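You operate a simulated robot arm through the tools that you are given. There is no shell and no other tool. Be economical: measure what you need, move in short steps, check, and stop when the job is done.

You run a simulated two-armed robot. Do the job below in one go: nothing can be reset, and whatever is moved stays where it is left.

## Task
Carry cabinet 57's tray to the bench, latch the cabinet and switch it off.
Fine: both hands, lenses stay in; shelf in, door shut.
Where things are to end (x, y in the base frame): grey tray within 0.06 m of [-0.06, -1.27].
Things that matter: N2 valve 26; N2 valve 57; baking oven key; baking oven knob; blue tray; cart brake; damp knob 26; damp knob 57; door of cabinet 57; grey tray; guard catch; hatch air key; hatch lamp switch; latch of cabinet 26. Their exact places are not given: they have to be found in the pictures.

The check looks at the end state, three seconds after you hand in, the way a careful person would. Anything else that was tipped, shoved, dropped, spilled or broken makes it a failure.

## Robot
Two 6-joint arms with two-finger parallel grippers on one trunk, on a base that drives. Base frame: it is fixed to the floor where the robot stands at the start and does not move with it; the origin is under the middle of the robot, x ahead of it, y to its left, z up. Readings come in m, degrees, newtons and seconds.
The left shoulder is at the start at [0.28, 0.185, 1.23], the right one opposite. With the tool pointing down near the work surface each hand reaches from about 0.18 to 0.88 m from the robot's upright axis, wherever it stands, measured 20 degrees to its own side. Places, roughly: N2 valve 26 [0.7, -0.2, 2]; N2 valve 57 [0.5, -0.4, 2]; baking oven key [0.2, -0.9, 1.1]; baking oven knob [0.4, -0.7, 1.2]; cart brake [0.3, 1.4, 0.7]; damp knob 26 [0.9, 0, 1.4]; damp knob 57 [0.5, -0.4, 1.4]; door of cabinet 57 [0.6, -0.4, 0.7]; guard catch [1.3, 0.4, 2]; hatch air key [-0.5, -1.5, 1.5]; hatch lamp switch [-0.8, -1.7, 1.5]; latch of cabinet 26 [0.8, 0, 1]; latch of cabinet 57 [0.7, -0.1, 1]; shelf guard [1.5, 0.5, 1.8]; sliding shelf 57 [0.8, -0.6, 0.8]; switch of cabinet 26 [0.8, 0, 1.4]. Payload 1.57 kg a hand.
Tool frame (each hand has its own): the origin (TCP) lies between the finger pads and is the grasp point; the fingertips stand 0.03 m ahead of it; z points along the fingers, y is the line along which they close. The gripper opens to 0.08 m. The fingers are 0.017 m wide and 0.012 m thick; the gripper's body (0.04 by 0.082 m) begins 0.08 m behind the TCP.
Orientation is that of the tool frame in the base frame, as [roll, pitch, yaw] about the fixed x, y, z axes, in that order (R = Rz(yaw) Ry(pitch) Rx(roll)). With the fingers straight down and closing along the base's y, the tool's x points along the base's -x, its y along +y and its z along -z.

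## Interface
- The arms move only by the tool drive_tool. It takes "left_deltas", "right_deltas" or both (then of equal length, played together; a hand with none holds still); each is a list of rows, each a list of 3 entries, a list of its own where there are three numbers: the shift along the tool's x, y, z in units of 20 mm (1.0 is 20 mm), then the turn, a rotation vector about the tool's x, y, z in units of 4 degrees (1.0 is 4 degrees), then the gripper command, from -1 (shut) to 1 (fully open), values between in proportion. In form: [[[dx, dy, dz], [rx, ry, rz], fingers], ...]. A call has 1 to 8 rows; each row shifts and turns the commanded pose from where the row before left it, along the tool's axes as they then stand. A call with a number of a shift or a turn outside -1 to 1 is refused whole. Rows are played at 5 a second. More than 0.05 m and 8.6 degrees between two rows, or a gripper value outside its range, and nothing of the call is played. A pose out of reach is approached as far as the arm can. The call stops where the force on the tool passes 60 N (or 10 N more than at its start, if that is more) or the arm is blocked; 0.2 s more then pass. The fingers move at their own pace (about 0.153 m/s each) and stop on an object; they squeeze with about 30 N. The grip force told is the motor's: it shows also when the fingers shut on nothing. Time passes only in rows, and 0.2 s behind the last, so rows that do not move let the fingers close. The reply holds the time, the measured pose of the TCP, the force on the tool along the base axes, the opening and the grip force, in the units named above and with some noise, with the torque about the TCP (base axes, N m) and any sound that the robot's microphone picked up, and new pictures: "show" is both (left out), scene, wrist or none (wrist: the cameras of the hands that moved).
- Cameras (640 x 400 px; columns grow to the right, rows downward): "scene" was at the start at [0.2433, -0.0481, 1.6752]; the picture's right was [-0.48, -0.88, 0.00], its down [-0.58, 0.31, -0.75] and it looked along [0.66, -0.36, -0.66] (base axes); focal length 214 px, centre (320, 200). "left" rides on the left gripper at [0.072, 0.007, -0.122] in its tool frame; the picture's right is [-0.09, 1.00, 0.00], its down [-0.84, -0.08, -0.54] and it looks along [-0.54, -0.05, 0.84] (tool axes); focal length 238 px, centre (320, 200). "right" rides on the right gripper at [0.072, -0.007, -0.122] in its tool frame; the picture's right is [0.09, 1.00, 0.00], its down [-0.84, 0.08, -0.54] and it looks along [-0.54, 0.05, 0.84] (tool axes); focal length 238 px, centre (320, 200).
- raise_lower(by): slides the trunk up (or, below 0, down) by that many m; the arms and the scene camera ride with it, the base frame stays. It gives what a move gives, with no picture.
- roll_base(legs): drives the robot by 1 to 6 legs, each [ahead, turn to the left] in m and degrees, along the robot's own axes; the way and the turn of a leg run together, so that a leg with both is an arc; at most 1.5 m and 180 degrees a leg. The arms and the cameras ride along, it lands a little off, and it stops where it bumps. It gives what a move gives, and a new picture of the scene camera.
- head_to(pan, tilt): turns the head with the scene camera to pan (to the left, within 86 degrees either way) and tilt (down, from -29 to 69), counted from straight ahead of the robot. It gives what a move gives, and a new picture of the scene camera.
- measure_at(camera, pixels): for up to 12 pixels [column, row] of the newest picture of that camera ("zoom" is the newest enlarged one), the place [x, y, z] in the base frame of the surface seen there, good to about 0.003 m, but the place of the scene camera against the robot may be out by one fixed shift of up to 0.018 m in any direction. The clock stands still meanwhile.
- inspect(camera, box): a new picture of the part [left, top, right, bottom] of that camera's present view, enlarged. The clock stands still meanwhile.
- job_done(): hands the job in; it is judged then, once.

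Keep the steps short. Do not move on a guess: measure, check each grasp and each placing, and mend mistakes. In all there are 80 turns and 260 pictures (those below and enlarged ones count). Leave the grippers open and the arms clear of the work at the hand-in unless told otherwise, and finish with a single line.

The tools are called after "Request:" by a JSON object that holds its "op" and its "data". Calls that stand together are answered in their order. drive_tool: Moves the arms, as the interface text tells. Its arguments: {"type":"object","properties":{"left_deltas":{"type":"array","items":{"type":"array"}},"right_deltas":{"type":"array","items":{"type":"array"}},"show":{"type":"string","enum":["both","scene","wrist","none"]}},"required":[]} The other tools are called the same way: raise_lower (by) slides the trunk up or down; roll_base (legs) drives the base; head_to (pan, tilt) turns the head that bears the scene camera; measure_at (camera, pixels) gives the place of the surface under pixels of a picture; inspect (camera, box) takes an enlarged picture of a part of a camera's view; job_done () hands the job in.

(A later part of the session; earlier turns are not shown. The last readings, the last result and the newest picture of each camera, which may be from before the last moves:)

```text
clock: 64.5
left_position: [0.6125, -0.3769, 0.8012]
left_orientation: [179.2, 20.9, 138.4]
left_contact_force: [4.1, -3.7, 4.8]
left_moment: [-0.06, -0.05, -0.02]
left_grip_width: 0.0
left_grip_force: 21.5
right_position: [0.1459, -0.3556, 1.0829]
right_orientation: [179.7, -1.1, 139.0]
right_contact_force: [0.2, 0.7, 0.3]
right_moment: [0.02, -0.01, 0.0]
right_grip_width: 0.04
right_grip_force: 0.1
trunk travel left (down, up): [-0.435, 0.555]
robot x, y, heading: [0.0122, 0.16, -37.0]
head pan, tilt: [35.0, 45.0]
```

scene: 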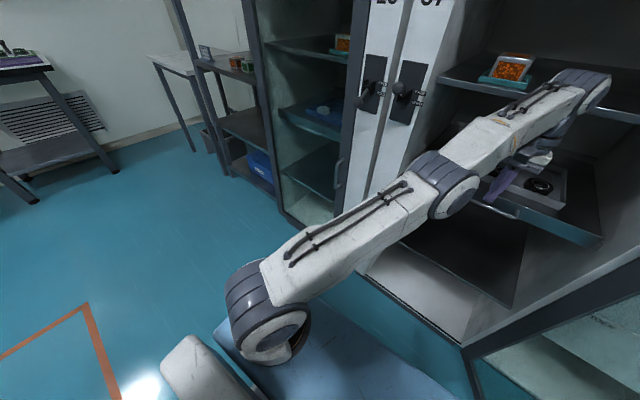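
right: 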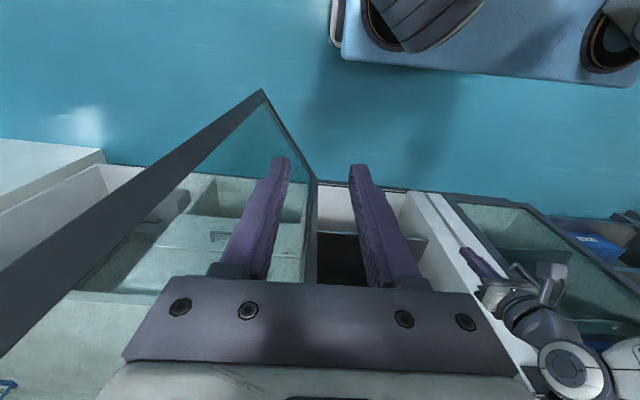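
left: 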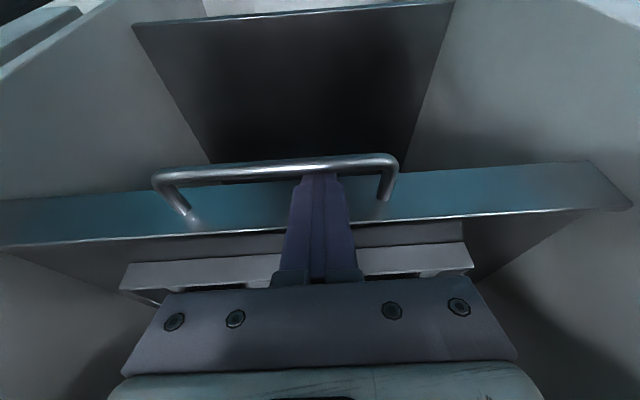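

The fingertips are hooked behind the bar. I pull the shelf out steadily.

Request:
{"op": "drive_tool", "data": {"left_deltas": [[[0.93, 0, -0.36], [0, 0, 0], -1], [[0.93, 0, -0.36], [0, 0, 0], -1], [[0.93, 0, -0.36], [0, 0, 0], -1], [[0.93, 0, -0.36], [0, 0, 0], -1], [[0.93, 0, -0.36], [0, 0, 0], -1], [[0.93, 0, -0.36], [0, 0, 0], -1], [[0.93, 0, -0.36], [0, 0, 0], -1], [[0.93, 0, -0.36], [0, 0, 0], -1]], "show": "both"}}

```text
clock: 66.3
left_position: [0.4915, -0.2717, 0.8004]
left_orientation: [179.1, 20.6, 138.3]
left_contact_force: [0.8, -1.0, 0.0]
left_moment: [0.05, 0.0, -0.01]
left_grip_width: 0.0
left_grip_force: 21.5
right_position: [0.1467, -0.3577, 1.0829]
right_orientation: [179.8, -1.1, 138.9]
right_contact_force: [-0.2, 0.1, 0.0]
right_moment: [0.01, 0.04, -0.01]
right_grip_width: 0.0398
right_grip_force: 0.0
trunk travel left (down, up): [-0.435, 0.555]
robot x, y, heading: [0.0119, 0.1593, -37.1]
head pan, tilt: [35.0, 45.0]
```

scene: 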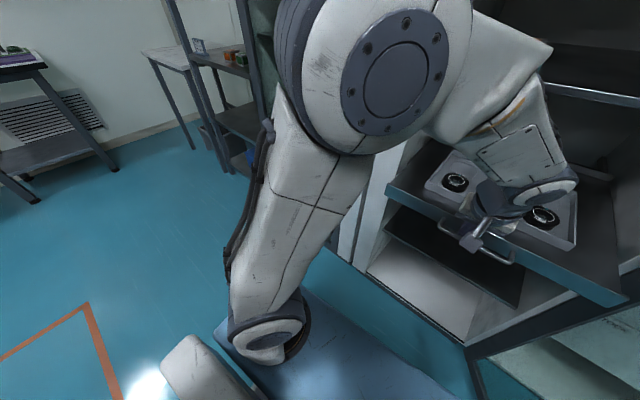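
left: 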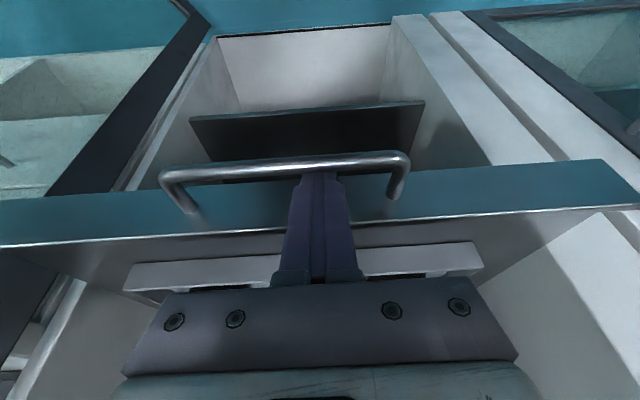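

The shelf slides freely. I pull 10 cm more.

Request:
{"op": "drive_tool", "data": {"left_deltas": [[[0.93, 0, -0.36], [0, 0, 0], -1], [[0.93, 0, -0.36], [0, 0, 0], -1], [[0.93, 0, -0.36], [0, 0, 0], -1], [[0.93, 0, -0.36], [0, 0, 0], -1], [[0.93, 0, -0.36], [0, 0, 0], -1]], "show": "scene"}}

```text
clock: 67.5
left_position: [0.4182, -0.2055, 0.8018]
left_orientation: [179.1, 20.6, 138.5]
left_contact_force: [-0.2, 0.3, -1.0]
left_moment: [-0.01, -0.04, -0.02]
left_grip_width: 0.0
left_grip_force: 21.0
right_position: [0.1463, -0.3572, 1.0832]
right_orientation: [179.8, -1.1, 139.0]
right_contact_force: [-0.6, -0.7, 0.3]
right_moment: [0.02, 0.03, 0.01]
right_grip_width: 0.0401
right_grip_force: 0.0
trunk travel left (down, up): [-0.435, 0.555]
robot x, y, heading: [0.0121, 0.161, -36.9]
head pan, tilt: [35.0, 45.0]
```

scene: 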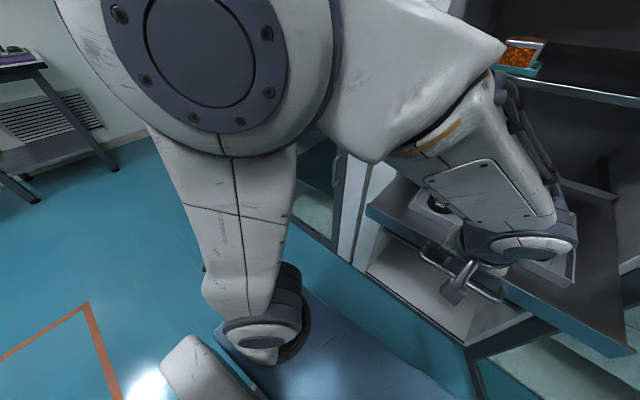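

The shelf is out about 26 cm. I lift the left hand straight out of the hook, then raise the trunk, straighten the base's heading and look at the tray.

Request:
{"op": "drive_tool", "data": {"left_deltas": [[[-0.35, 0, -0.935], [0, 0, 0], -1], [[-0.35, 0, -0.935], [0, 0, 0], -1], [[-0.35, 0, -0.935], [0, 0, 0], -1], [[-0.35, 0, -0.935], [0, 0, 0], -1]], "show": "none"}}

Request:
{"op": "raise_lower", "data": {"by": 0.25}}

Request:
{"op": "roll_base", "data": {"legs": [[-0.08, -6]]}}

Request:
{"op": "head_to", "data": {"pan": 0, "tilt": 50}}

```text
clock: 68.5
left_position: [0.4175, -0.2059, 0.8818]
left_orientation: [179.1, 20.5, 138.5]
left_contact_force: [0.3, -0.4, 0.3]
left_moment: [0.0, -0.01, 0.02]
left_grip_width: 0.0
left_grip_force: 21.0
right_position: [0.1457, -0.357, 1.0831]
right_orientation: [179.8, -1.1, 139.0]
right_contact_force: [0.1, 0.7, -1.2]
right_moment: [-0.02, -0.02, -0.02]
right_grip_width: 0.04
right_grip_force: 0.2
trunk travel left (down, up): [-0.435, 0.555]
robot x, y, heading: [0.0138, 0.1595, -37.2]
head pan, tilt: [35.0, 45.0]
```

```text
clock: 71.1
left_position: [0.4171, -0.2051, 1.1306]
left_orientation: [179.1, 20.7, 138.4]
left_contact_force: [-1.4, 0.1, -0.3]
left_moment: [0.02, 0.02, 0.02]
left_grip_width: 0.0
left_grip_force: 21.5
right_position: [0.1466, -0.3561, 1.332]
right_orientation: [179.8, -1.1, 138.9]
right_contact_force: [0.1, -0.5, 0.2]
right_moment: [-0.01, -0.02, -0.03]
right_grip_width: 0.0401
right_grip_force: 0.0
trunk travel left (down, up): [-0.685, 0.305]
robot x, y, heading: [0.0163, 0.1568, -37.0]
head pan, tilt: [35.0, 45.0]
```

```text
clock: 72.1
left_position: [0.3139, -0.1949, 1.1307]
left_orientation: [179.2, 20.7, 132.4]
left_contact_force: [0.5, 0.0, 0.2]
left_moment: [0.0, 0.02, -0.03]
left_grip_width: 0.0
left_grip_force: 20.8
right_position: [0.0301, -0.3168, 1.3325]
right_orientation: [179.9, -1.2, 133.0]
right_contact_force: [0.2, -0.3, -0.9]
right_moment: [0.03, 0.03, 0.02]
right_grip_width: 0.04
right_grip_force: 0.0
trunk travel left (down, up): [-0.685, 0.305]
robot x, y, heading: [-0.0512, 0.2054, -43.3]
head pan, tilt: [35.0, 45.0]
```

scene: 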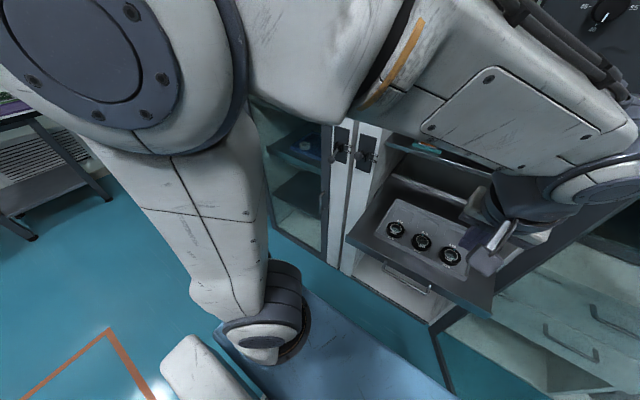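

```text
clock: 73.1
left_position: [0.3141, -0.1942, 1.1313]
left_orientation: [179.1, 20.7, 132.4]
left_contact_force: [0.6, 0.2, -0.1]
left_moment: [0.01, -0.01, 0.0]
left_grip_width: 0.0
left_grip_force: 21.5
right_position: [0.0315, -0.3171, 1.3329]
right_orientation: [179.8, -1.1, 133.0]
right_contact_force: [-0.2, -0.4, -0.1]
right_moment: [0.01, 0.0, 0.04]
right_grip_width: 0.04
right_grip_force: 0.1
trunk travel left (down, up): [-0.685, 0.305]
robot x, y, heading: [-0.0495, 0.2092, -43.2]
head pan, tilt: [0.0, 50.0]
```

scene: 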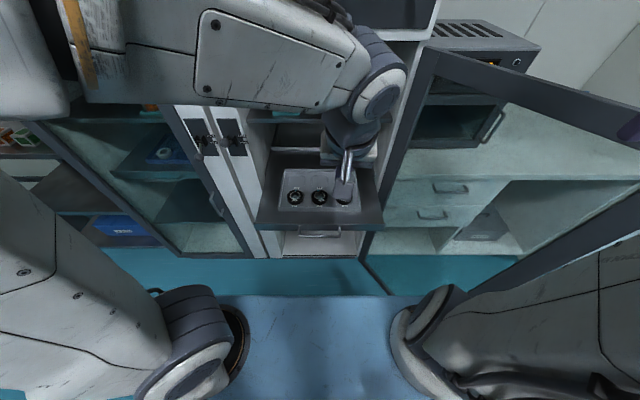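

The tray with three lenses is now in view around (320,190). I enlarge and measure it.

Request:
{"op": "inspect", "data": {"camera": "scene", "box": [245, 140, 395, 240]}}

Request:
{"op": "measure_at", "data": {"camera": "zoom", "pixels": [[165, 118], [150, 290], [360, 305], [290, 305], [150, 200], [270, 180], [210, 228], [310, 235], [258, 298], [80, 330], [555, 340], [310, 370]]}}

```text
4.00 times, centred on (320, 190) of scene
```

zoom: 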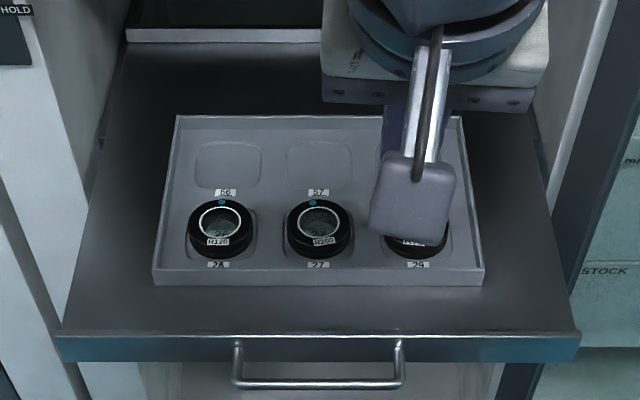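

```text
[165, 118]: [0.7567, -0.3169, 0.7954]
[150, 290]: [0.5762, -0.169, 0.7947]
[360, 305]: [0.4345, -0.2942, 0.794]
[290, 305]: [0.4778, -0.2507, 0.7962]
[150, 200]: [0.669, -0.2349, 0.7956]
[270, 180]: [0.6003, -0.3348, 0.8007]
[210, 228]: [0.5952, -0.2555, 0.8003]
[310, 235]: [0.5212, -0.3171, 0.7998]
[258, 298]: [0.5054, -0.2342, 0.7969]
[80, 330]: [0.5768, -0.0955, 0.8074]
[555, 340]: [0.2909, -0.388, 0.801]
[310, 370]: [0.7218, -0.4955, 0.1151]
```

The left hand hides part of the tray. I bring it upright out to the left side, square both hands to the tray, and bring the right hand forward.

Request:
{"op": "drive_tool", "data": {"left_deltas": [[[0, 1, 0], [0, 0.65, -0.144], 0], [[0, 1, 0], [0, 0.65, -0.144], 0.3], [[0, 1, 0], [0, 0.65, -0.144], 0.3], [[0, 1, 0], [0, 0.65, -0.144], 0.3], [[0, 1, 0], [0, 0.65, -0.144], 0.3], [[0, 1, 0], [0, 0.65, -0.144], 0.3], [[0, 1, 0], [0, 0.65, -0.144], 0.3], [[0, 1, 0], [0, 0.65, -0.144], 0.3]], "right_deltas": [[[-1, 0.6, 0], [0, -0.03, -0.125], 0.3], [[-1, 0.6, 0], [0, -0.03, -0.125], 0.3], [[-1, 0.6, 0], [0, -0.03, -0.125], 0.3], [[-1, 0.6, 0], [0, -0.03, -0.125], 0.3], [[-1, 0.6, 0], [0, -0.03, -0.125], 0.3], [[-1, 0.6, 0], [0, -0.03, -0.125], 0.3], [[-1, 0.6, 0], [0, -0.03, -0.125], 0.3], [[-1, 0.6, 0], [0, -0.03, -0.125], 0.3]], "show": "scene"}}

Request:
{"op": "inspect", "data": {"camera": "scene", "box": [245, 140, 395, 240]}}

```text
clock: 74.9
left_position: [0.4273, -0.0811, 1.1326]
left_orientation: [180.0, -0.2, 137.3]
left_contact_force: [-0.1, -0.5, 0.2]
left_moment: [0.01, -0.04, -0.01]
left_grip_width: 0.0518
left_grip_force: 0.1
right_position: [0.2113, -0.3615, 1.3324]
right_orientation: [179.8, -0.2, 137.0]
right_contact_force: [-0.6, -0.2, 1.1]
right_moment: [-0.01, 0.0, 0.04]
right_grip_width: 0.052
right_grip_force: 0.1
trunk travel left (down, up): [-0.685, 0.305]
robot x, y, heading: [-0.048, 0.2089, -43.4]
head pan, tilt: [0.0, 50.0]
```

scene: 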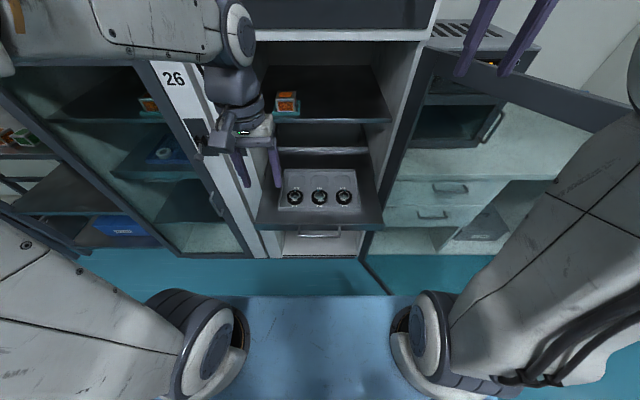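

```text
4.00 times, centred on (320, 190) of scene
```

zoom: 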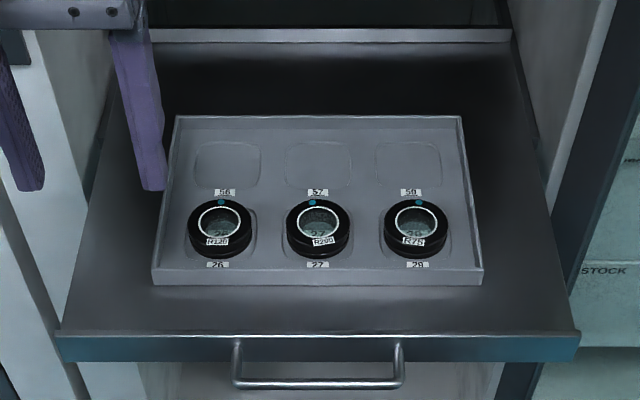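

Request:
{"op": "measure_at", "data": {"camera": "zoom", "pixels": [[155, 268], [481, 269], [177, 118], [460, 118], [167, 190], [471, 190], [318, 119], [318, 272], [318, 284], [225, 230], [318, 230], [414, 230]]}}

Request:
{"op": "measure_at", "data": {"camera": "scene", "pixels": [[340, 122], [318, 151], [300, 36]]}}

```text
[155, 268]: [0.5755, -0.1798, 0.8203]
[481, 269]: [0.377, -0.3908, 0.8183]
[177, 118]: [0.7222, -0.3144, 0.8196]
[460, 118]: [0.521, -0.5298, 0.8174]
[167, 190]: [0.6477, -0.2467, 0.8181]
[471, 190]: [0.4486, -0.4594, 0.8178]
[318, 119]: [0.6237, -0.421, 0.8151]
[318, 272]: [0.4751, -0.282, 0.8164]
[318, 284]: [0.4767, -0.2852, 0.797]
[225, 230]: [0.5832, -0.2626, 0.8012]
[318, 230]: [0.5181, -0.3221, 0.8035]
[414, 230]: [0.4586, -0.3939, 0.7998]
```

```text
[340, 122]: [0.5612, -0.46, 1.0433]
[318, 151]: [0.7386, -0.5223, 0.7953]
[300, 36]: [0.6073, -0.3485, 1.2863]
```

Tray about 0.29 × 0.20 m, rim top z≈0.819, floor ≈0.80; the lenses sit in the front row. I'll grip both side walls just ahead of the middle. I lower the trunk 0.2 m, roll 7 cm closer, and bring both hands above the walls.

Request:
{"op": "raise_lower", "data": {"by": -0.2}}

Request:
{"op": "roll_base", "data": {"legs": [[0.07, 0]]}}

Request:
{"op": "drive_tool", "data": {"left_deltas": [[[-0.95, 0.2, 0], [0, 0, 0], 0.3], [[-0.95, 0.2, 0], [0, 0, 0], 0.3], [[-0.95, 0.2, 0], [0, 0, 0], 0.3], [[-0.95, 0.2, 0], [0, 0, 0], 0.3], [[-0.95, 0.2, 0], [0, 0, 0], 0.3], [[-0.95, 0.2, 0], [0, 0, 0], 0.3], [[-0.95, 0.2, 0], [0, 0, 0], 0.3], [[-0.95, 0.2, 0], [0, 0, 0], 0.3]], "right_deltas": [[[0, 0.58, 1], [0, 0, 0], 0.3], [[0, 0.58, 1], [0, 0, 0], 0.3], [[0, 0.58, 1], [0, 0, 0], 0.3], [[-0.3, 0.58, 1], [0, 0, 0], 0.3], [[-0.8, 0.58, 1], [0, 0, 0], 0.3], [[-0.9, 0.58, 1], [0, 0, 0], 0.3], [[-0.9, 0.58, 1], [0, 0, 0], 0.3], [[-0.9, 0.58, 1], [0, 0, 0], 0.3]], "show": "both"}}

```text
clock: 77.1
left_position: [0.429, -0.0812, 0.9326]
left_orientation: [-179.9, -0.1, 137.2]
left_contact_force: [0.0, 0.4, 0.2]
left_moment: [0.02, 0.02, -0.01]
left_grip_width: 0.0519
left_grip_force: 0.2
right_position: [0.2116, -0.3631, 1.1312]
right_orientation: [179.8, -0.2, 137.0]
right_contact_force: [-0.2, 0.3, -0.2]
right_moment: [0.02, 0.0, 0.02]
right_grip_width: 0.0518
right_grip_force: 0.0
trunk travel left (down, up): [-0.485, 0.505]
robot x, y, heading: [-0.0495, 0.2081, -43.5]
head pan, tilt: [0.0, 50.0]
```

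```text
clock: 78.1
left_position: [0.4795, -0.1306, 0.9324]
left_orientation: [-180.0, -0.2, 137.1]
left_contact_force: [-0.3, 0.4, -0.7]
left_moment: [0.02, 0.0, -0.02]
left_grip_width: 0.052
left_grip_force: 0.1
right_position: [0.2631, -0.4104, 1.1308]
right_orientation: [179.8, -0.2, 137.1]
right_contact_force: [-0.1, -0.4, 0.3]
right_moment: [-0.01, -0.05, 0.01]
right_grip_width: 0.0519
right_grip_force: 0.0
trunk travel left (down, up): [-0.485, 0.505]
robot x, y, heading: [0.0045, 0.1567, -43.6]
head pan, tilt: [0.0, 50.0]
```

scene: 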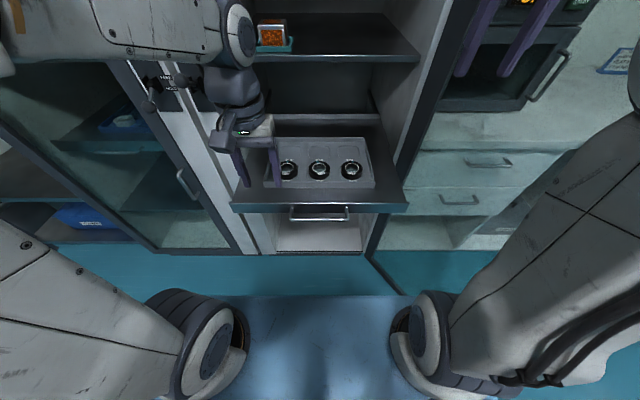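

```text
clock: 79.9
left_position: [0.6156, -0.2108, 0.9325]
left_orientation: [-180.0, 0.0, 137.2]
left_contact_force: [-0.4, -0.7, 0.8]
left_moment: [0.01, -0.01, 0.03]
left_grip_width: 0.0521
left_grip_force: 0.0
right_position: [0.3821, -0.3928, 0.9704]
right_orientation: [179.7, -0.2, 137.0]
right_contact_force: [0.1, 0.0, -0.5]
right_moment: [0.02, 0.02, -0.01]
right_grip_width: 0.0516
right_grip_force: 0.0
trunk travel left (down, up): [-0.485, 0.505]
robot x, y, heading: [0.0011, 0.1617, -43.3]
head pan, tilt: [0.0, 50.0]
```

scene: 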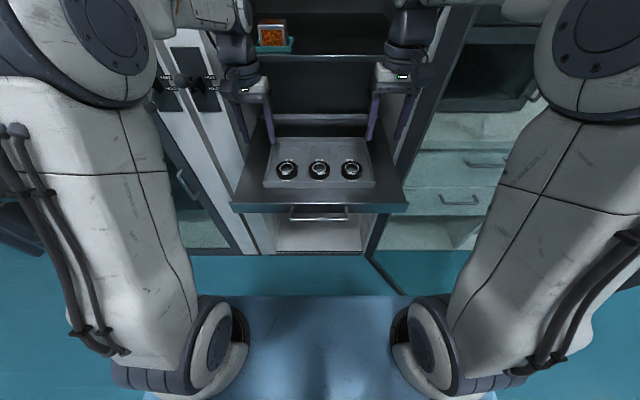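
right: 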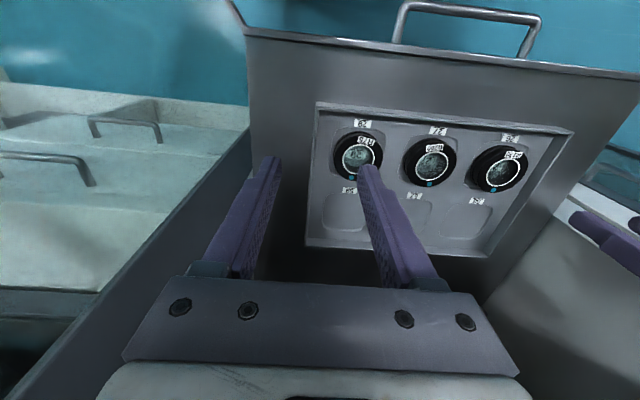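
left: 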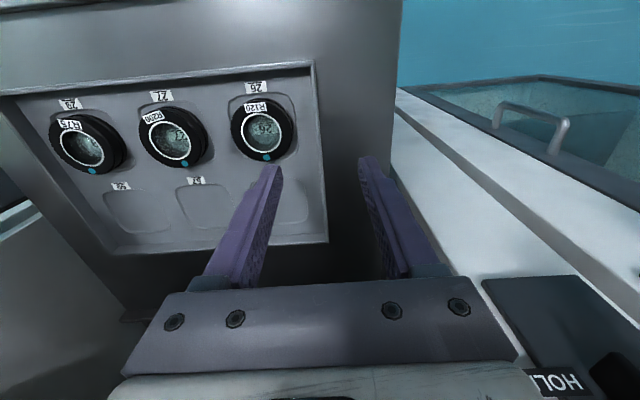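

Both hands straddle the side walls from above. I measure the walls with the wrist cameras.

Request:
{"op": "measure_at", "data": {"camera": "left", "pixels": [[314, 68], [320, 140], [326, 240], [322, 180], [316, 185], [297, 130], [305, 200]]}}

Request:
{"op": "measure_at", "data": {"camera": "right", "pixels": [[319, 105], [313, 170], [307, 245], [310, 205], [318, 185], [333, 160], [322, 200]]}}

Request:
{"op": "inspect", "data": {"camera": "left", "box": [220, 60, 360, 260]}}

Request:
{"op": "inspect", "data": {"camera": "right", "box": [260, 90, 400, 260]}}

```text
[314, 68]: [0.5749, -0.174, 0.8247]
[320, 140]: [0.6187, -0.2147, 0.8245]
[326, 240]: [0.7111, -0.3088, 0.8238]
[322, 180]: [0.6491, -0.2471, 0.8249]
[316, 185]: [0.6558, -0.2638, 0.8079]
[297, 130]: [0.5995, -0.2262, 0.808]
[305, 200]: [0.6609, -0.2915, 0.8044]
```

```text
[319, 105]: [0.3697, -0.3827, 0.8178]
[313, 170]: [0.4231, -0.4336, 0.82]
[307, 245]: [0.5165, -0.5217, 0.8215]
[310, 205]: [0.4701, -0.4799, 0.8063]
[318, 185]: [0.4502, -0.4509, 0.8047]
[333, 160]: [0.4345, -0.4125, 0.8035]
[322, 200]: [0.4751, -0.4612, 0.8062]
```

```text
2.00 times, centred on (290, 160) of left
```

zoom: 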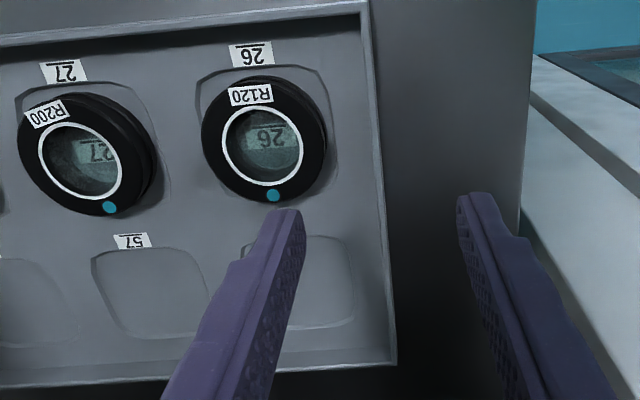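

```text
2.35 times, centred on (330, 175) of right
```

zoom: 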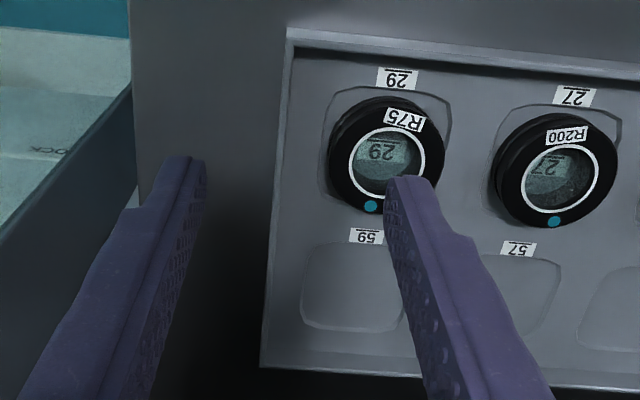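

Walls: left at u≈0.262, right at u≈-0.025, tray middle d≈0.633, rim z≈0.823. I move both hands to d≈0.62 just above the rim, with the fingers opened to 3 cm only.

Request:
{"op": "drive_tool", "data": {"left_deltas": [[[-0.65, -0.1, 0.56], [0, 0, 0], -0.2], [[-0.65, -0.1, 0.56], [0, 0, 0], -0.2], [[0, 0, 0.56], [0, 0, 0], -0.2], [[0, 0, 0.56], [0, 0, 0], -0.2], [[0, 0, 0.56], [0, 0, 0], -0.2]], "right_deltas": [[[-0.9, 0, 0.94], [0, 0, 0], -0.2], [[-0.9, 0, 0.94], [0, 0, 0], -0.2], [[-0.9, 0, 0.94], [0, 0, 0], -0.2], [[-0.9, 0.05, 0.94], [0, 0, 0], -0.2], [[0, 0, 0.94], [0, 0, 0], -0.2]], "show": "wrist"}}

Request:
{"op": "inspect", "data": {"camera": "left", "box": [220, 100, 420, 280]}}

Request:
{"op": "inspect", "data": {"camera": "right", "box": [220, 100, 420, 280]}}

```text
clock: 81.1
left_position: [0.6287, -0.2304, 0.877]
left_orientation: [180.0, -0.1, 137.1]
left_contact_force: [-0.7, -0.8, 0.4]
left_moment: [-0.04, 0.02, 0.0]
left_grip_width: 0.032
left_grip_force: 0.1
right_position: [0.4354, -0.4423, 0.8773]
right_orientation: [179.9, -0.1, 137.0]
right_contact_force: [0.8, 0.1, -0.4]
right_moment: [-0.02, -0.02, 0.01]
right_grip_width: 0.032
right_grip_force: 0.0
trunk travel left (down, up): [-0.485, 0.505]
robot x, y, heading: [0.0033, 0.1603, -43.3]
head pan, tilt: [0.0, 50.0]
```

right: 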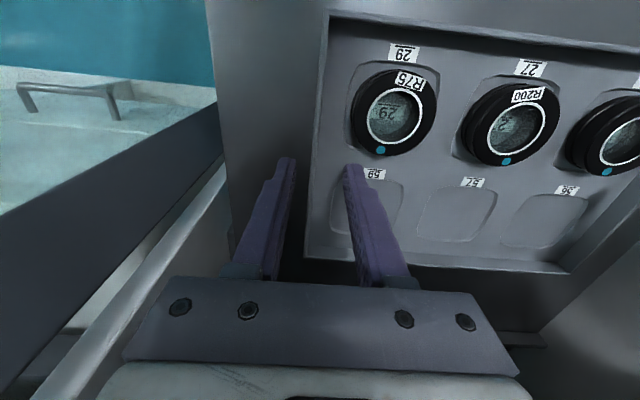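
left: 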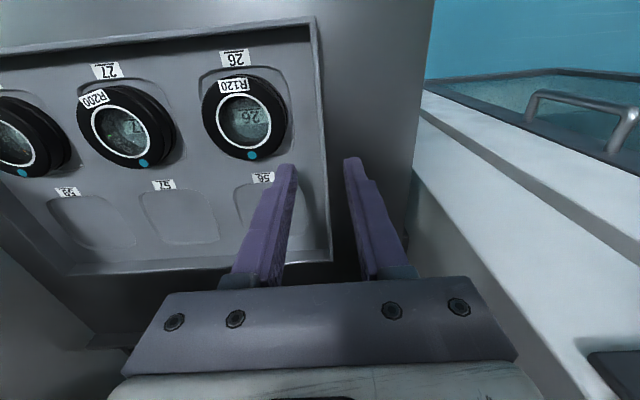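

```text
2.22 times, centred on (320, 190) of left
```

zoom: 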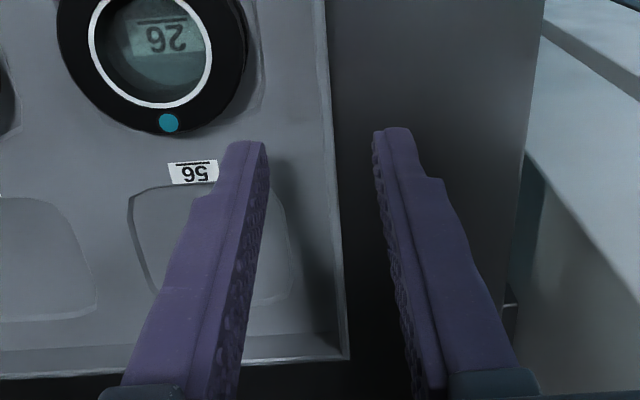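

```text
2.22 times, centred on (320, 190) of right
```

zoom: 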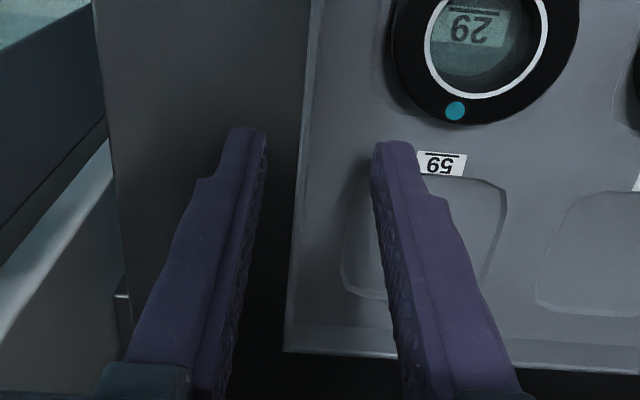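

Good clearance from the lenses. I go down 3.9 cm on both sides and close.

Request:
{"op": "drive_tool", "data": {"left_deltas": [[[0, 0, 0.65], [0, 0, 0], -0.2], [[0, 0, 0.65], [0, 0, 0], -0.2], [[0, 0, 0.65], [0, 0, 0], -0.2], [[0, 0, 0], [0, 0, 0], -1], [[0, 0, 0], [0, 0, 0], -1], [[0, 0, 0], [0, 0, 0], -1]], "right_deltas": [[[0, 0, 0.65], [0, 0, 0], -0.2], [[0, 0, 0.65], [0, 0, 0], -0.2], [[0, 0, 0.65], [0, 0, 0], -0.2], [[0, 0, 0], [0, 0, 0], -1], [[0, 0, 0], [0, 0, 0], -1], [[0, 0, 0], [0, 0, 0], -1]], "show": "wrist"}}

```text
clock: 82.5
left_position: [0.6326, -0.2286, 0.8372]
left_orientation: [179.5, -0.1, 137.2]
left_contact_force: [22.5, 25.0, 7.3]
left_moment: [0.26, -0.54, -0.12]
left_grip_width: 0.0036
left_grip_force: 24.3
right_position: [0.4334, -0.4441, 0.8391]
right_orientation: [-179.8, -0.2, 136.9]
right_contact_force: [-19.7, -23.8, -0.1]
right_moment: [-0.37, 0.45, -0.14]
right_grip_width: 0.0038
right_grip_force: 24.4
trunk travel left (down, up): [-0.485, 0.505]
robot x, y, heading: [0.0019, 0.1589, -43.5]
head pan, tilt: [0.0, 50.0]
```

right: 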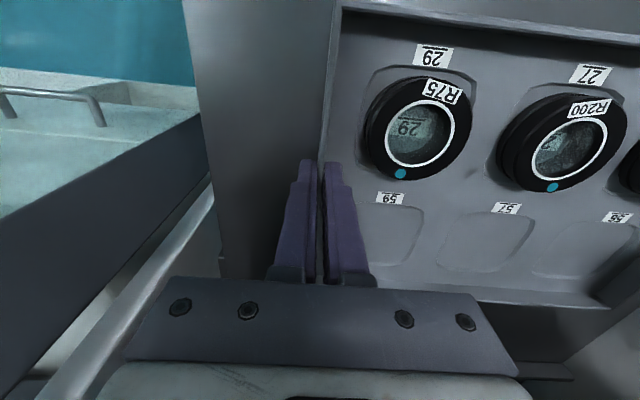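
left: 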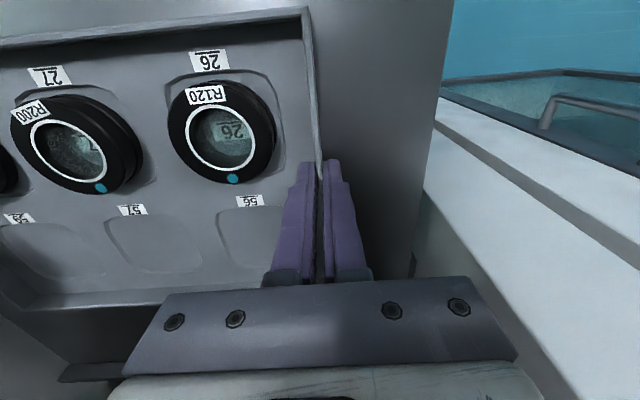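

Both walls are held (about 4 mm thick), but the hands squeeze the tray inward with about 30 N. I relax them outward by 4 mm and 2.6 mm.

Request:
{"op": "drive_tool", "data": {"left_deltas": [[[0, 0.2, 0], [0, 0, 0], -1], [[0, 0, 0], [0, 0, 0], -1]], "right_deltas": [[[0, -0.13, 0], [0, 0, 0], -1], [[0, 0, 0], [0, 0, 0], -1]], "show": "none"}}

Request:
{"op": "raise_lower", "data": {"by": 0.03}}

Request:
{"op": "drive_tool", "data": {"left_deltas": [[[0, 0, 0], [0, 0, 0], -1]], "right_deltas": [[[0, 0, 0], [0, 0, 0], -1]], "show": "both"}}

```text
clock: 83.1
left_position: [0.6329, -0.2283, 0.8382]
left_orientation: [179.9, 0.0, 137.0]
left_contact_force: [10.8, 10.5, 9.0]
left_moment: [0.35, -0.06, -0.14]
left_grip_width: 0.0039
left_grip_force: 24.6
right_position: [0.4333, -0.4428, 0.838]
right_orientation: [180.0, -0.2, 137.2]
right_contact_force: [-9.6, -11.4, -0.1]
right_moment: [-0.17, 0.39, -0.08]
right_grip_width: 0.0036
right_grip_force: 24.3
trunk travel left (down, up): [-0.485, 0.505]
robot x, y, heading: [0.0003, 0.1592, -43.5]
head pan, tilt: [0.0, 50.0]
```

```text
clock: 83.9
left_position: [0.6326, -0.2281, 0.8666]
left_orientation: [-180.0, -0.1, 137.2]
left_contact_force: [7.7, 10.6, -2.8]
left_moment: [-0.14, -0.5, -0.14]
left_grip_width: 0.0034
left_grip_force: 24.0
right_position: [0.4341, -0.4424, 0.8679]
right_orientation: [179.7, -0.2, 136.9]
right_contact_force: [-7.7, -9.9, -2.3]
right_moment: [0.05, 0.54, -0.06]
right_grip_width: 0.0036
right_grip_force: 24.9
trunk travel left (down, up): [-0.515, 0.475]
robot x, y, heading: [-0.0006, 0.1602, -43.3]
head pan, tilt: [0.0, 50.0]
```

```text
clock: 84.3
left_position: [0.633, -0.2262, 0.8668]
left_orientation: [-180.0, -0.2, 137.3]
left_contact_force: [8.1, 10.0, -1.2]
left_moment: [0.06, -0.31, -0.09]
left_grip_width: 0.0035
left_grip_force: 24.4
right_position: [0.4348, -0.4449, 0.8678]
right_orientation: [179.8, -0.1, 137.0]
right_contact_force: [-7.9, -9.1, -2.3]
right_moment: [-0.14, 0.35, -0.02]
right_grip_width: 0.0035
right_grip_force: 24.4
trunk travel left (down, up): [-0.515, 0.475]
robot x, y, heading: [0.0021, 0.1596, -43.3]
head pan, tilt: [0.0, 50.0]
```

scene: 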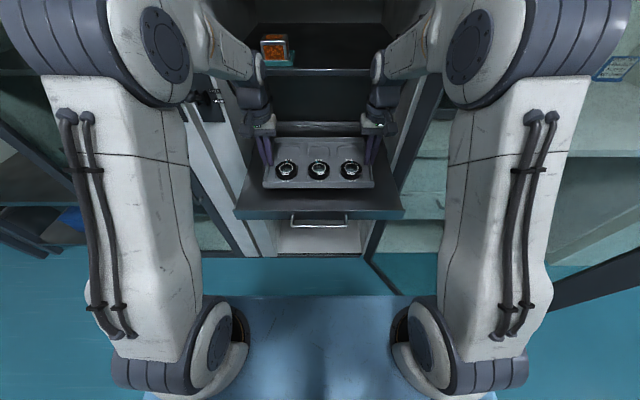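
right: 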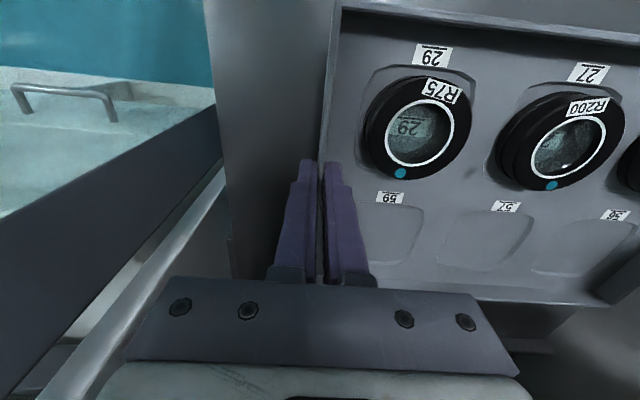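
left: 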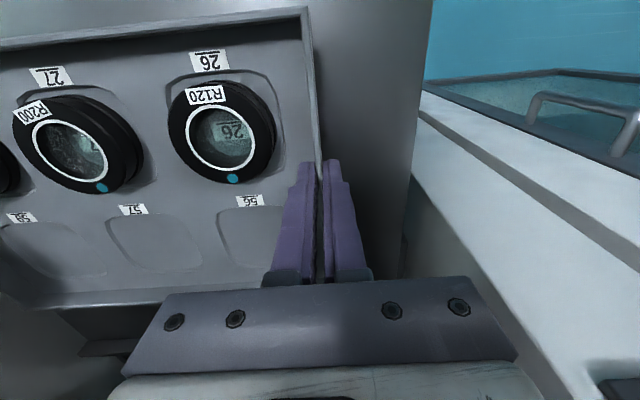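

The tray is lifted level with both hands and the lenses are seated. I back straight out 0.45 m, raise 0.1 m, and look along the way to the bench.

Request:
{"op": "roll_base", "data": {"legs": [[-0.45, 0]]}}

Request:
{"op": "raise_lower", "data": {"by": 0.1}}

Request:
{"op": "head_to", "data": {"pan": -80, "tilt": 30}}

```text
clock: 87.0
left_position: [0.3067, 0.0815, 0.8669]
left_orientation: [-180.0, -0.1, 137.2]
left_contact_force: [6.3, 8.5, -2.4]
left_moment: [0.23, -0.04, -0.18]
left_grip_width: 0.0036
left_grip_force: 24.9
right_position: [0.1069, -0.1353, 0.8685]
right_orientation: [179.8, -0.1, 136.9]
right_contact_force: [-4.9, -7.2, -2.3]
right_moment: [-0.34, 0.07, -0.07]
right_grip_width: 0.0037
right_grip_force: 24.3
trunk travel left (down, up): [-0.515, 0.475]
robot x, y, heading: [-0.3247, 0.4686, -43.1]
head pan, tilt: [0.0, 50.0]
```

scene: 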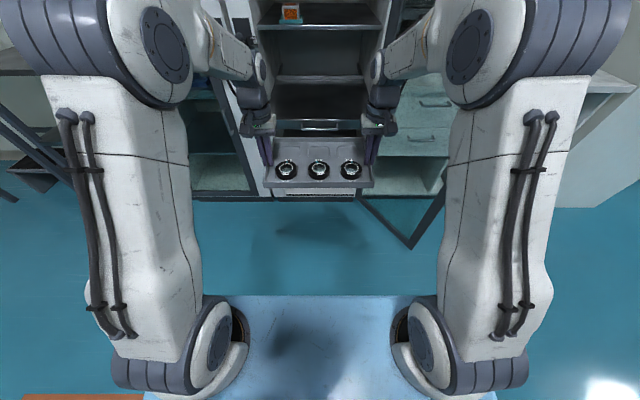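

```text
clock: 88.3
left_position: [0.3063, 0.0812, 0.9671]
left_orientation: [-180.0, -0.2, 137.3]
left_contact_force: [0.0, 0.3, -1.2]
left_moment: [-0.02, -0.03, -0.14]
left_grip_width: 0.0037
left_grip_force: 24.8
right_position: [0.1079, -0.1353, 0.9681]
right_orientation: [179.7, -0.2, 137.0]
right_contact_force: [0.5, 0.2, -3.4]
right_moment: [-0.08, 0.0, -0.08]
right_grip_width: 0.0034
right_grip_force: 24.9
trunk travel left (down, up): [-0.615, 0.375]
robot x, y, heading: [-0.3239, 0.4658, -43.1]
head pan, tilt: [0.0, 50.0]
```

```text
clock: 89.8
left_position: [0.3053, 0.0813, 0.9673]
left_orientation: [180.0, 0.0, 137.3]
left_contact_force: [0.3, 1.6, -2.8]
left_moment: [0.06, 0.07, -0.13]
left_grip_width: 0.0036
left_grip_force: 24.4
right_position: [0.1055, -0.1345, 0.9683]
right_orientation: [179.8, -0.2, 137.1]
right_contact_force: [1.2, -0.5, -2.6]
right_moment: [-0.13, -0.03, -0.1]
right_grip_width: 0.0035
right_grip_force: 24.4
trunk travel left (down, up): [-0.615, 0.375]
robot x, y, heading: [-0.324, 0.4704, -43.2]
head pan, tilt: [-80.0, 30.0]
```

scene: 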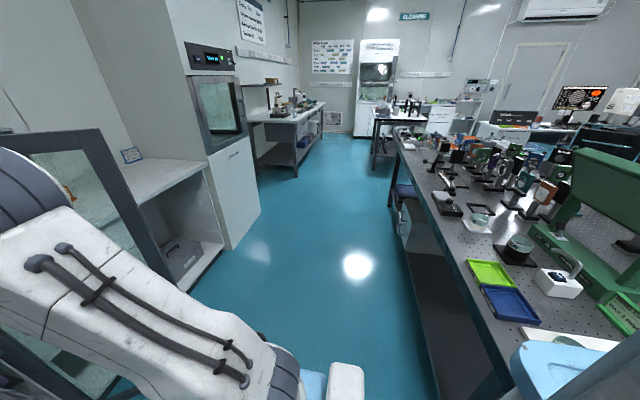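

There is a long optical table on the right of my path. I measure its edge, the blue object and the clear floor before driving.

Request:
{"op": "measure_at", "data": {"camera": "scene", "pixels": [[397, 150], [420, 215], [470, 310], [505, 375], [435, 385], [410, 270], [560, 360], [525, 355], [222, 250], [130, 290], [390, 200], [340, 380]]}}

Request:
{"op": "head_to", "data": {"pan": -80, "tilt": 62}}

```text
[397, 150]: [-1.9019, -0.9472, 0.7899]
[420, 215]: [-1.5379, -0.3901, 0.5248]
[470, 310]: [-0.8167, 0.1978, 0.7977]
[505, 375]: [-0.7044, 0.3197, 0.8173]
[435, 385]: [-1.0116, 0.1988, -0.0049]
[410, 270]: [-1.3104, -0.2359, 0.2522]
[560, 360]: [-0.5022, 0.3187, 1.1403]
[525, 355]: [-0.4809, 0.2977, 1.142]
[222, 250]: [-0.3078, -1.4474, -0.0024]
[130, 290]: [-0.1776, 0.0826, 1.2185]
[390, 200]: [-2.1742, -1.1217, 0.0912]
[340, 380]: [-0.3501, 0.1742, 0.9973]
```

```text
clock: 90.8
left_position: [0.306, 0.082, 0.9667]
left_orientation: [-180.0, -0.2, 137.3]
left_contact_force: [-0.4, 1.4, -3.2]
left_moment: [0.02, 0.0, -0.12]
left_grip_width: 0.0037
left_grip_force: 24.2
right_position: [0.1063, -0.1349, 0.9679]
right_orientation: [179.8, -0.2, 137.0]
right_contact_force: [0.2, -1.1, -2.3]
right_moment: [-0.09, 0.0, -0.09]
right_grip_width: 0.0035
right_grip_force: 24.3
trunk travel left (down, up): [-0.615, 0.375]
robot x, y, heading: [-0.3253, 0.4687, -43.3]
head pan, tilt: [-80.0, 62.0]
```

scene: 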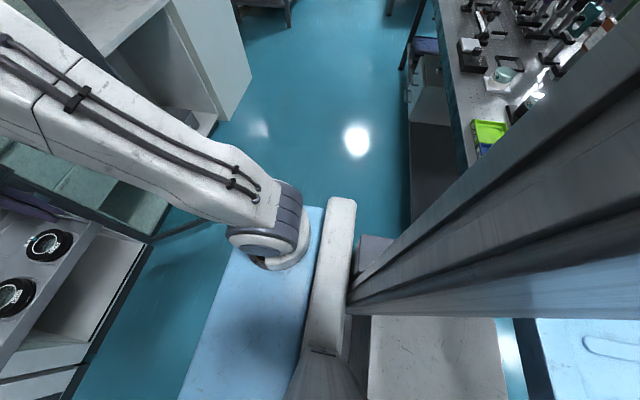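

Request:
{"op": "measure_at", "data": {"camera": "scene", "pixels": [[430, 350], [508, 345], [530, 360], [600, 350], [580, 385], [490, 385], [375, 330], [340, 220], [480, 130], [470, 165], [165, 235], [265, 235]]}}

Request:
{"op": "head_to", "data": {"pan": -86, "tilt": 69}}

```text
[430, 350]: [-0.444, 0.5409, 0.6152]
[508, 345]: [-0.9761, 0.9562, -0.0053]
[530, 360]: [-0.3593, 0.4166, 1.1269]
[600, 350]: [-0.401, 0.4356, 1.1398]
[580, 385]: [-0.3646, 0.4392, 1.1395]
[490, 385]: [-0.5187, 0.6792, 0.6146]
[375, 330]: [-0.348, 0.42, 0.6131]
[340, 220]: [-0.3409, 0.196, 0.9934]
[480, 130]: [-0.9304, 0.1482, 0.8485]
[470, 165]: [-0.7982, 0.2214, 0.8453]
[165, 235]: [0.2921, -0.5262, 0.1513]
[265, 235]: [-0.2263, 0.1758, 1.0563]
```

```text
clock: 91.5
left_position: [0.3059, 0.0817, 0.9668]
left_orientation: [180.0, -0.1, 137.3]
left_contact_force: [0.9, 0.9, -1.5]
left_moment: [-0.03, -0.01, -0.18]
left_grip_width: 0.0038
left_grip_force: 24.7
right_position: [0.1066, -0.1347, 0.9682]
right_orientation: [179.8, -0.2, 137.0]
right_contact_force: [0.9, -1.7, -1.6]
right_moment: [-0.07, 0.05, -0.1]
right_grip_width: 0.0035
right_grip_force: 24.2
trunk travel left (down, up): [-0.615, 0.375]
robot x, y, heading: [-0.3301, 0.4659, -43.2]
head pan, tilt: [-85.9, 68.8]
```

scene: 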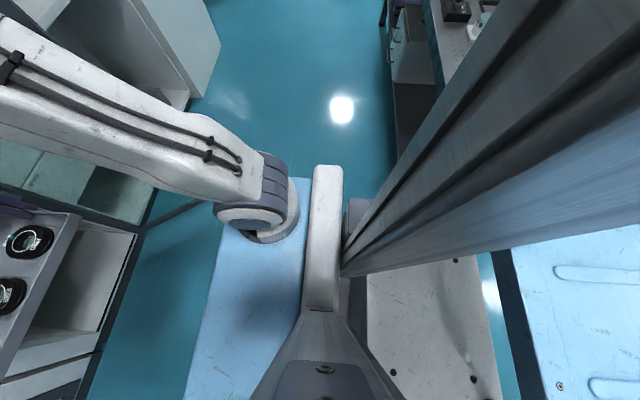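

My right side has about 0.33 m half-width, the table edge is at d≈-0.73 and the door tip at u≈-0.40, d≈0.26. A 60° right turn then 0.64 m ahead passes between both with margin. I do that first and check.

Request:
{"op": "roll_base", "data": {"legs": [[0, -60], [0.636, 0]]}}

Request:
{"op": "head_to", "data": {"pan": -25, "tilt": 45}}

```text
clock: 97.7
left_position: [-0.492, -0.8904, 0.9672]
left_orientation: [-179.9, -0.1, 77.1]
left_contact_force: [1.4, 0.2, -3.0]
left_moment: [0.01, 0.0, -0.15]
left_grip_width: 0.0036
left_grip_force: 24.5
right_position: [-0.7786, -0.8256, 0.9676]
right_orientation: [179.9, -0.2, 76.9]
right_contact_force: [-2.2, -0.6, -2.6]
right_moment: [0.0, 0.09, -0.08]
right_grip_width: 0.0038
right_grip_force: 24.4
trunk travel left (down, up): [-0.615, 0.375]
robot x, y, heading: [-0.4704, -0.1469, -103.3]
head pan, tilt: [-85.9, 68.8]
```

scene: 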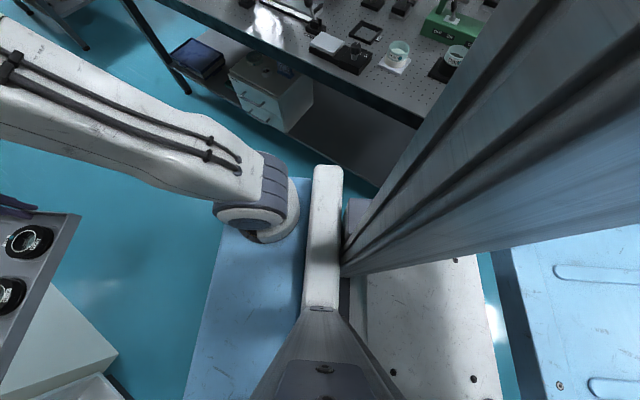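

```text
clock: 99.0
left_position: [-0.4934, -0.8898, 0.9671]
left_orientation: [-179.9, -0.2, 77.2]
left_contact_force: [-1.2, 0.5, -1.5]
left_moment: [0.0, 0.05, -0.11]
left_grip_width: 0.0035
left_grip_force: 24.9
right_position: [-0.7808, -0.8264, 0.9678]
right_orientation: [179.9, -0.1, 76.9]
right_contact_force: [1.0, -0.9, -2.5]
right_moment: [-0.02, 0.06, -0.07]
right_grip_width: 0.0037
right_grip_force: 24.7
trunk travel left (down, up): [-0.615, 0.375]
robot x, y, heading: [-0.4694, -0.153, -103.4]
head pan, tilt: [-25.0, 45.0]
```

scene: 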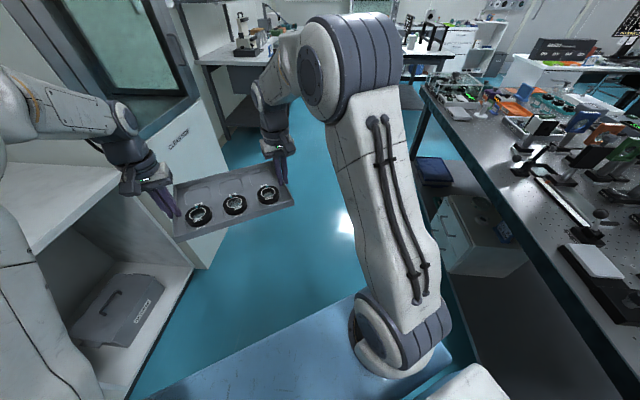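

The robot is exactly where planned and the tray is clear on all sides. Next: turn 30° more, 0.54 m along, then turn left to face the bench.

Request:
{"op": "roll_base", "data": {"legs": [[0, -30], [0.54, 0], [0, 90]]}}

Request:
{"op": "head_to", "data": {"pan": 0, "tilt": 45}}

```text
clock: 107.4
left_position: [-0.2083, -0.9247, 0.967]
left_orientation: [180.0, -0.2, 137.6]
left_contact_force: [-0.4, -0.2, -1.7]
left_moment: [-0.02, 0.0, -0.15]
left_grip_width: 0.0035
left_grip_force: 24.8
right_position: [-0.4061, -1.1419, 0.9675]
right_orientation: [179.8, -0.2, 137.4]
right_contact_force: [0.8, -0.3, -2.2]
right_moment: [-0.05, 0.04, -0.05]
right_grip_width: 0.0036
right_grip_force: 24.5
trunk travel left (down, up): [-0.615, 0.375]
robot x, y, heading: [-0.841, -0.5443, -42.8]
head pan, tilt: [-25.0, 45.0]
```

scene: 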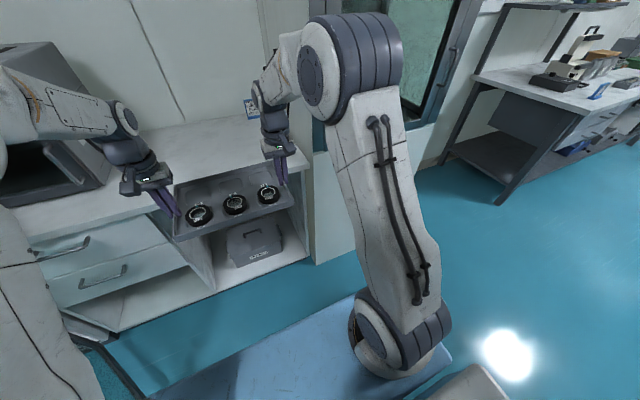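

```text
clock: 108.3
left_position: [-0.2082, -0.9249, 0.9665]
left_orientation: [180.0, -0.3, 137.7]
left_contact_force: [-0.9, 1.4, -1.7]
left_moment: [-0.09, -0.05, -0.12]
left_grip_width: 0.0034
left_grip_force: 24.0
right_position: [-0.4059, -1.1424, 0.9673]
right_orientation: [179.8, -0.3, 137.5]
right_contact_force: [0.6, 0.2, -2.5]
right_moment: [-0.03, 0.08, -0.06]
right_grip_width: 0.0034
right_grip_force: 24.5
trunk travel left (down, up): [-0.615, 0.375]
robot x, y, heading: [-0.8418, -0.5407, -42.7]
head pan, tilt: [0.0, 45.0]
```

scene: 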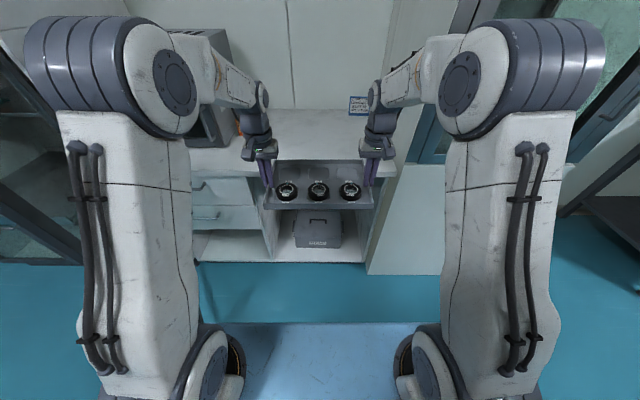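

Facing the bench, the tray needs 0.33 m forward. I check clearance to the tall cabinet on the right and the oven on the left.

Request:
{"op": "measure_at", "data": {"camera": "scene", "pixels": [[400, 165], [380, 240], [372, 262], [445, 165], [440, 60], [410, 75], [378, 95], [232, 80], [235, 120], [359, 105], [330, 145], [460, 30]]}}

Request:
{"op": "inspect", "data": {"camera": "scene", "box": [340, 20, 500, 220]}}

```text
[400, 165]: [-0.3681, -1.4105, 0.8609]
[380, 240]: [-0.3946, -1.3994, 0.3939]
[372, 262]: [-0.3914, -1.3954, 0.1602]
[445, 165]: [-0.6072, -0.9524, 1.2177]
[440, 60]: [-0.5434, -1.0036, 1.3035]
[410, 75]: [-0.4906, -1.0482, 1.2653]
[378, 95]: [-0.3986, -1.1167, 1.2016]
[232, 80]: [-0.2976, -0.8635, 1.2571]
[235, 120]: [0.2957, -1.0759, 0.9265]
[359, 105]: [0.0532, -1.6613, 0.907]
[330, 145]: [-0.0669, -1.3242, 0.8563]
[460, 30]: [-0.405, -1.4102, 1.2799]
```

```text
2.00 times, centred on (420, 120) of scene
```

zoom: 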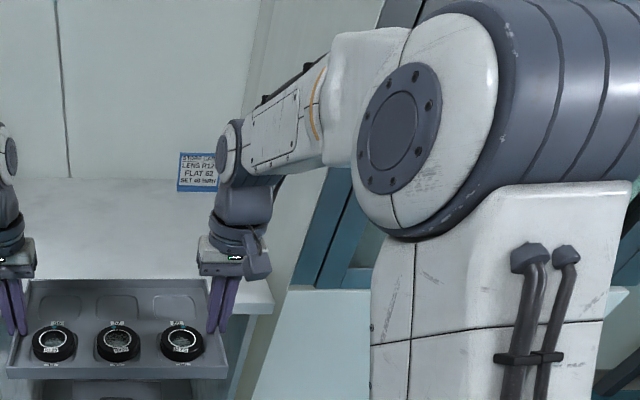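

Clear on both sides by about 8 cm. I turn 1.5° left and drive 0.328 m ahead.

Request:
{"op": "roll_base", "data": {"legs": [[0, 1.5], [0.325, 0]]}}

Request:
{"op": "measure_at", "data": {"camera": "scene", "pixels": [[274, 160], [362, 160], [266, 207], [372, 207], [320, 140], [230, 150], [400, 150]]}}

```text
clock: 110.8
left_position: [0.0467, -1.1194, 0.9669]
left_orientation: [-179.9, -0.1, 139.2]
left_contact_force: [-0.6, 0.7, -1.5]
left_moment: [-0.07, 0.03, -0.1]
left_grip_width: 0.0036
left_grip_force: 24.5
right_position: [-0.1437, -1.3431, 0.969]
right_orientation: [179.7, -0.3, 139.1]
right_contact_force: [1.6, -0.5, -2.8]
right_moment: [-0.1, -0.05, -0.1]
right_grip_width: 0.0035
right_grip_force: 24.1
trunk travel left (down, up): [-0.615, 0.375]
robot x, y, heading: [-0.5974, -0.755, -41.1]
head pan, tilt: [0.0, 45.0]
```

scene: 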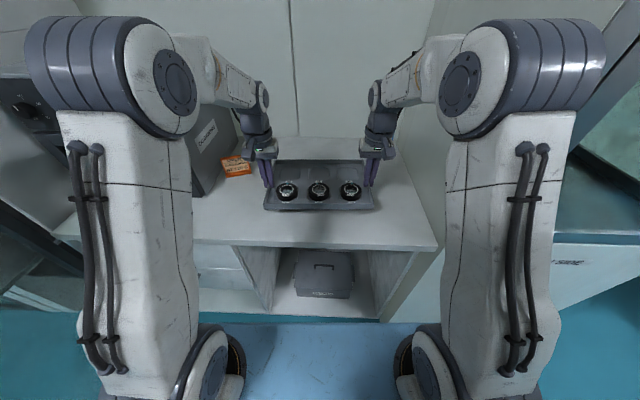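

```text
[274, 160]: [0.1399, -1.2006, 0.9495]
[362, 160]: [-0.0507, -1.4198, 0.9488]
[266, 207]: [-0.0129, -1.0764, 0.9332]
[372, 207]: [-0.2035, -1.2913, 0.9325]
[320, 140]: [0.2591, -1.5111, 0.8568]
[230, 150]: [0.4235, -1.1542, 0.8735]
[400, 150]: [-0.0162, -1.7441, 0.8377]
```

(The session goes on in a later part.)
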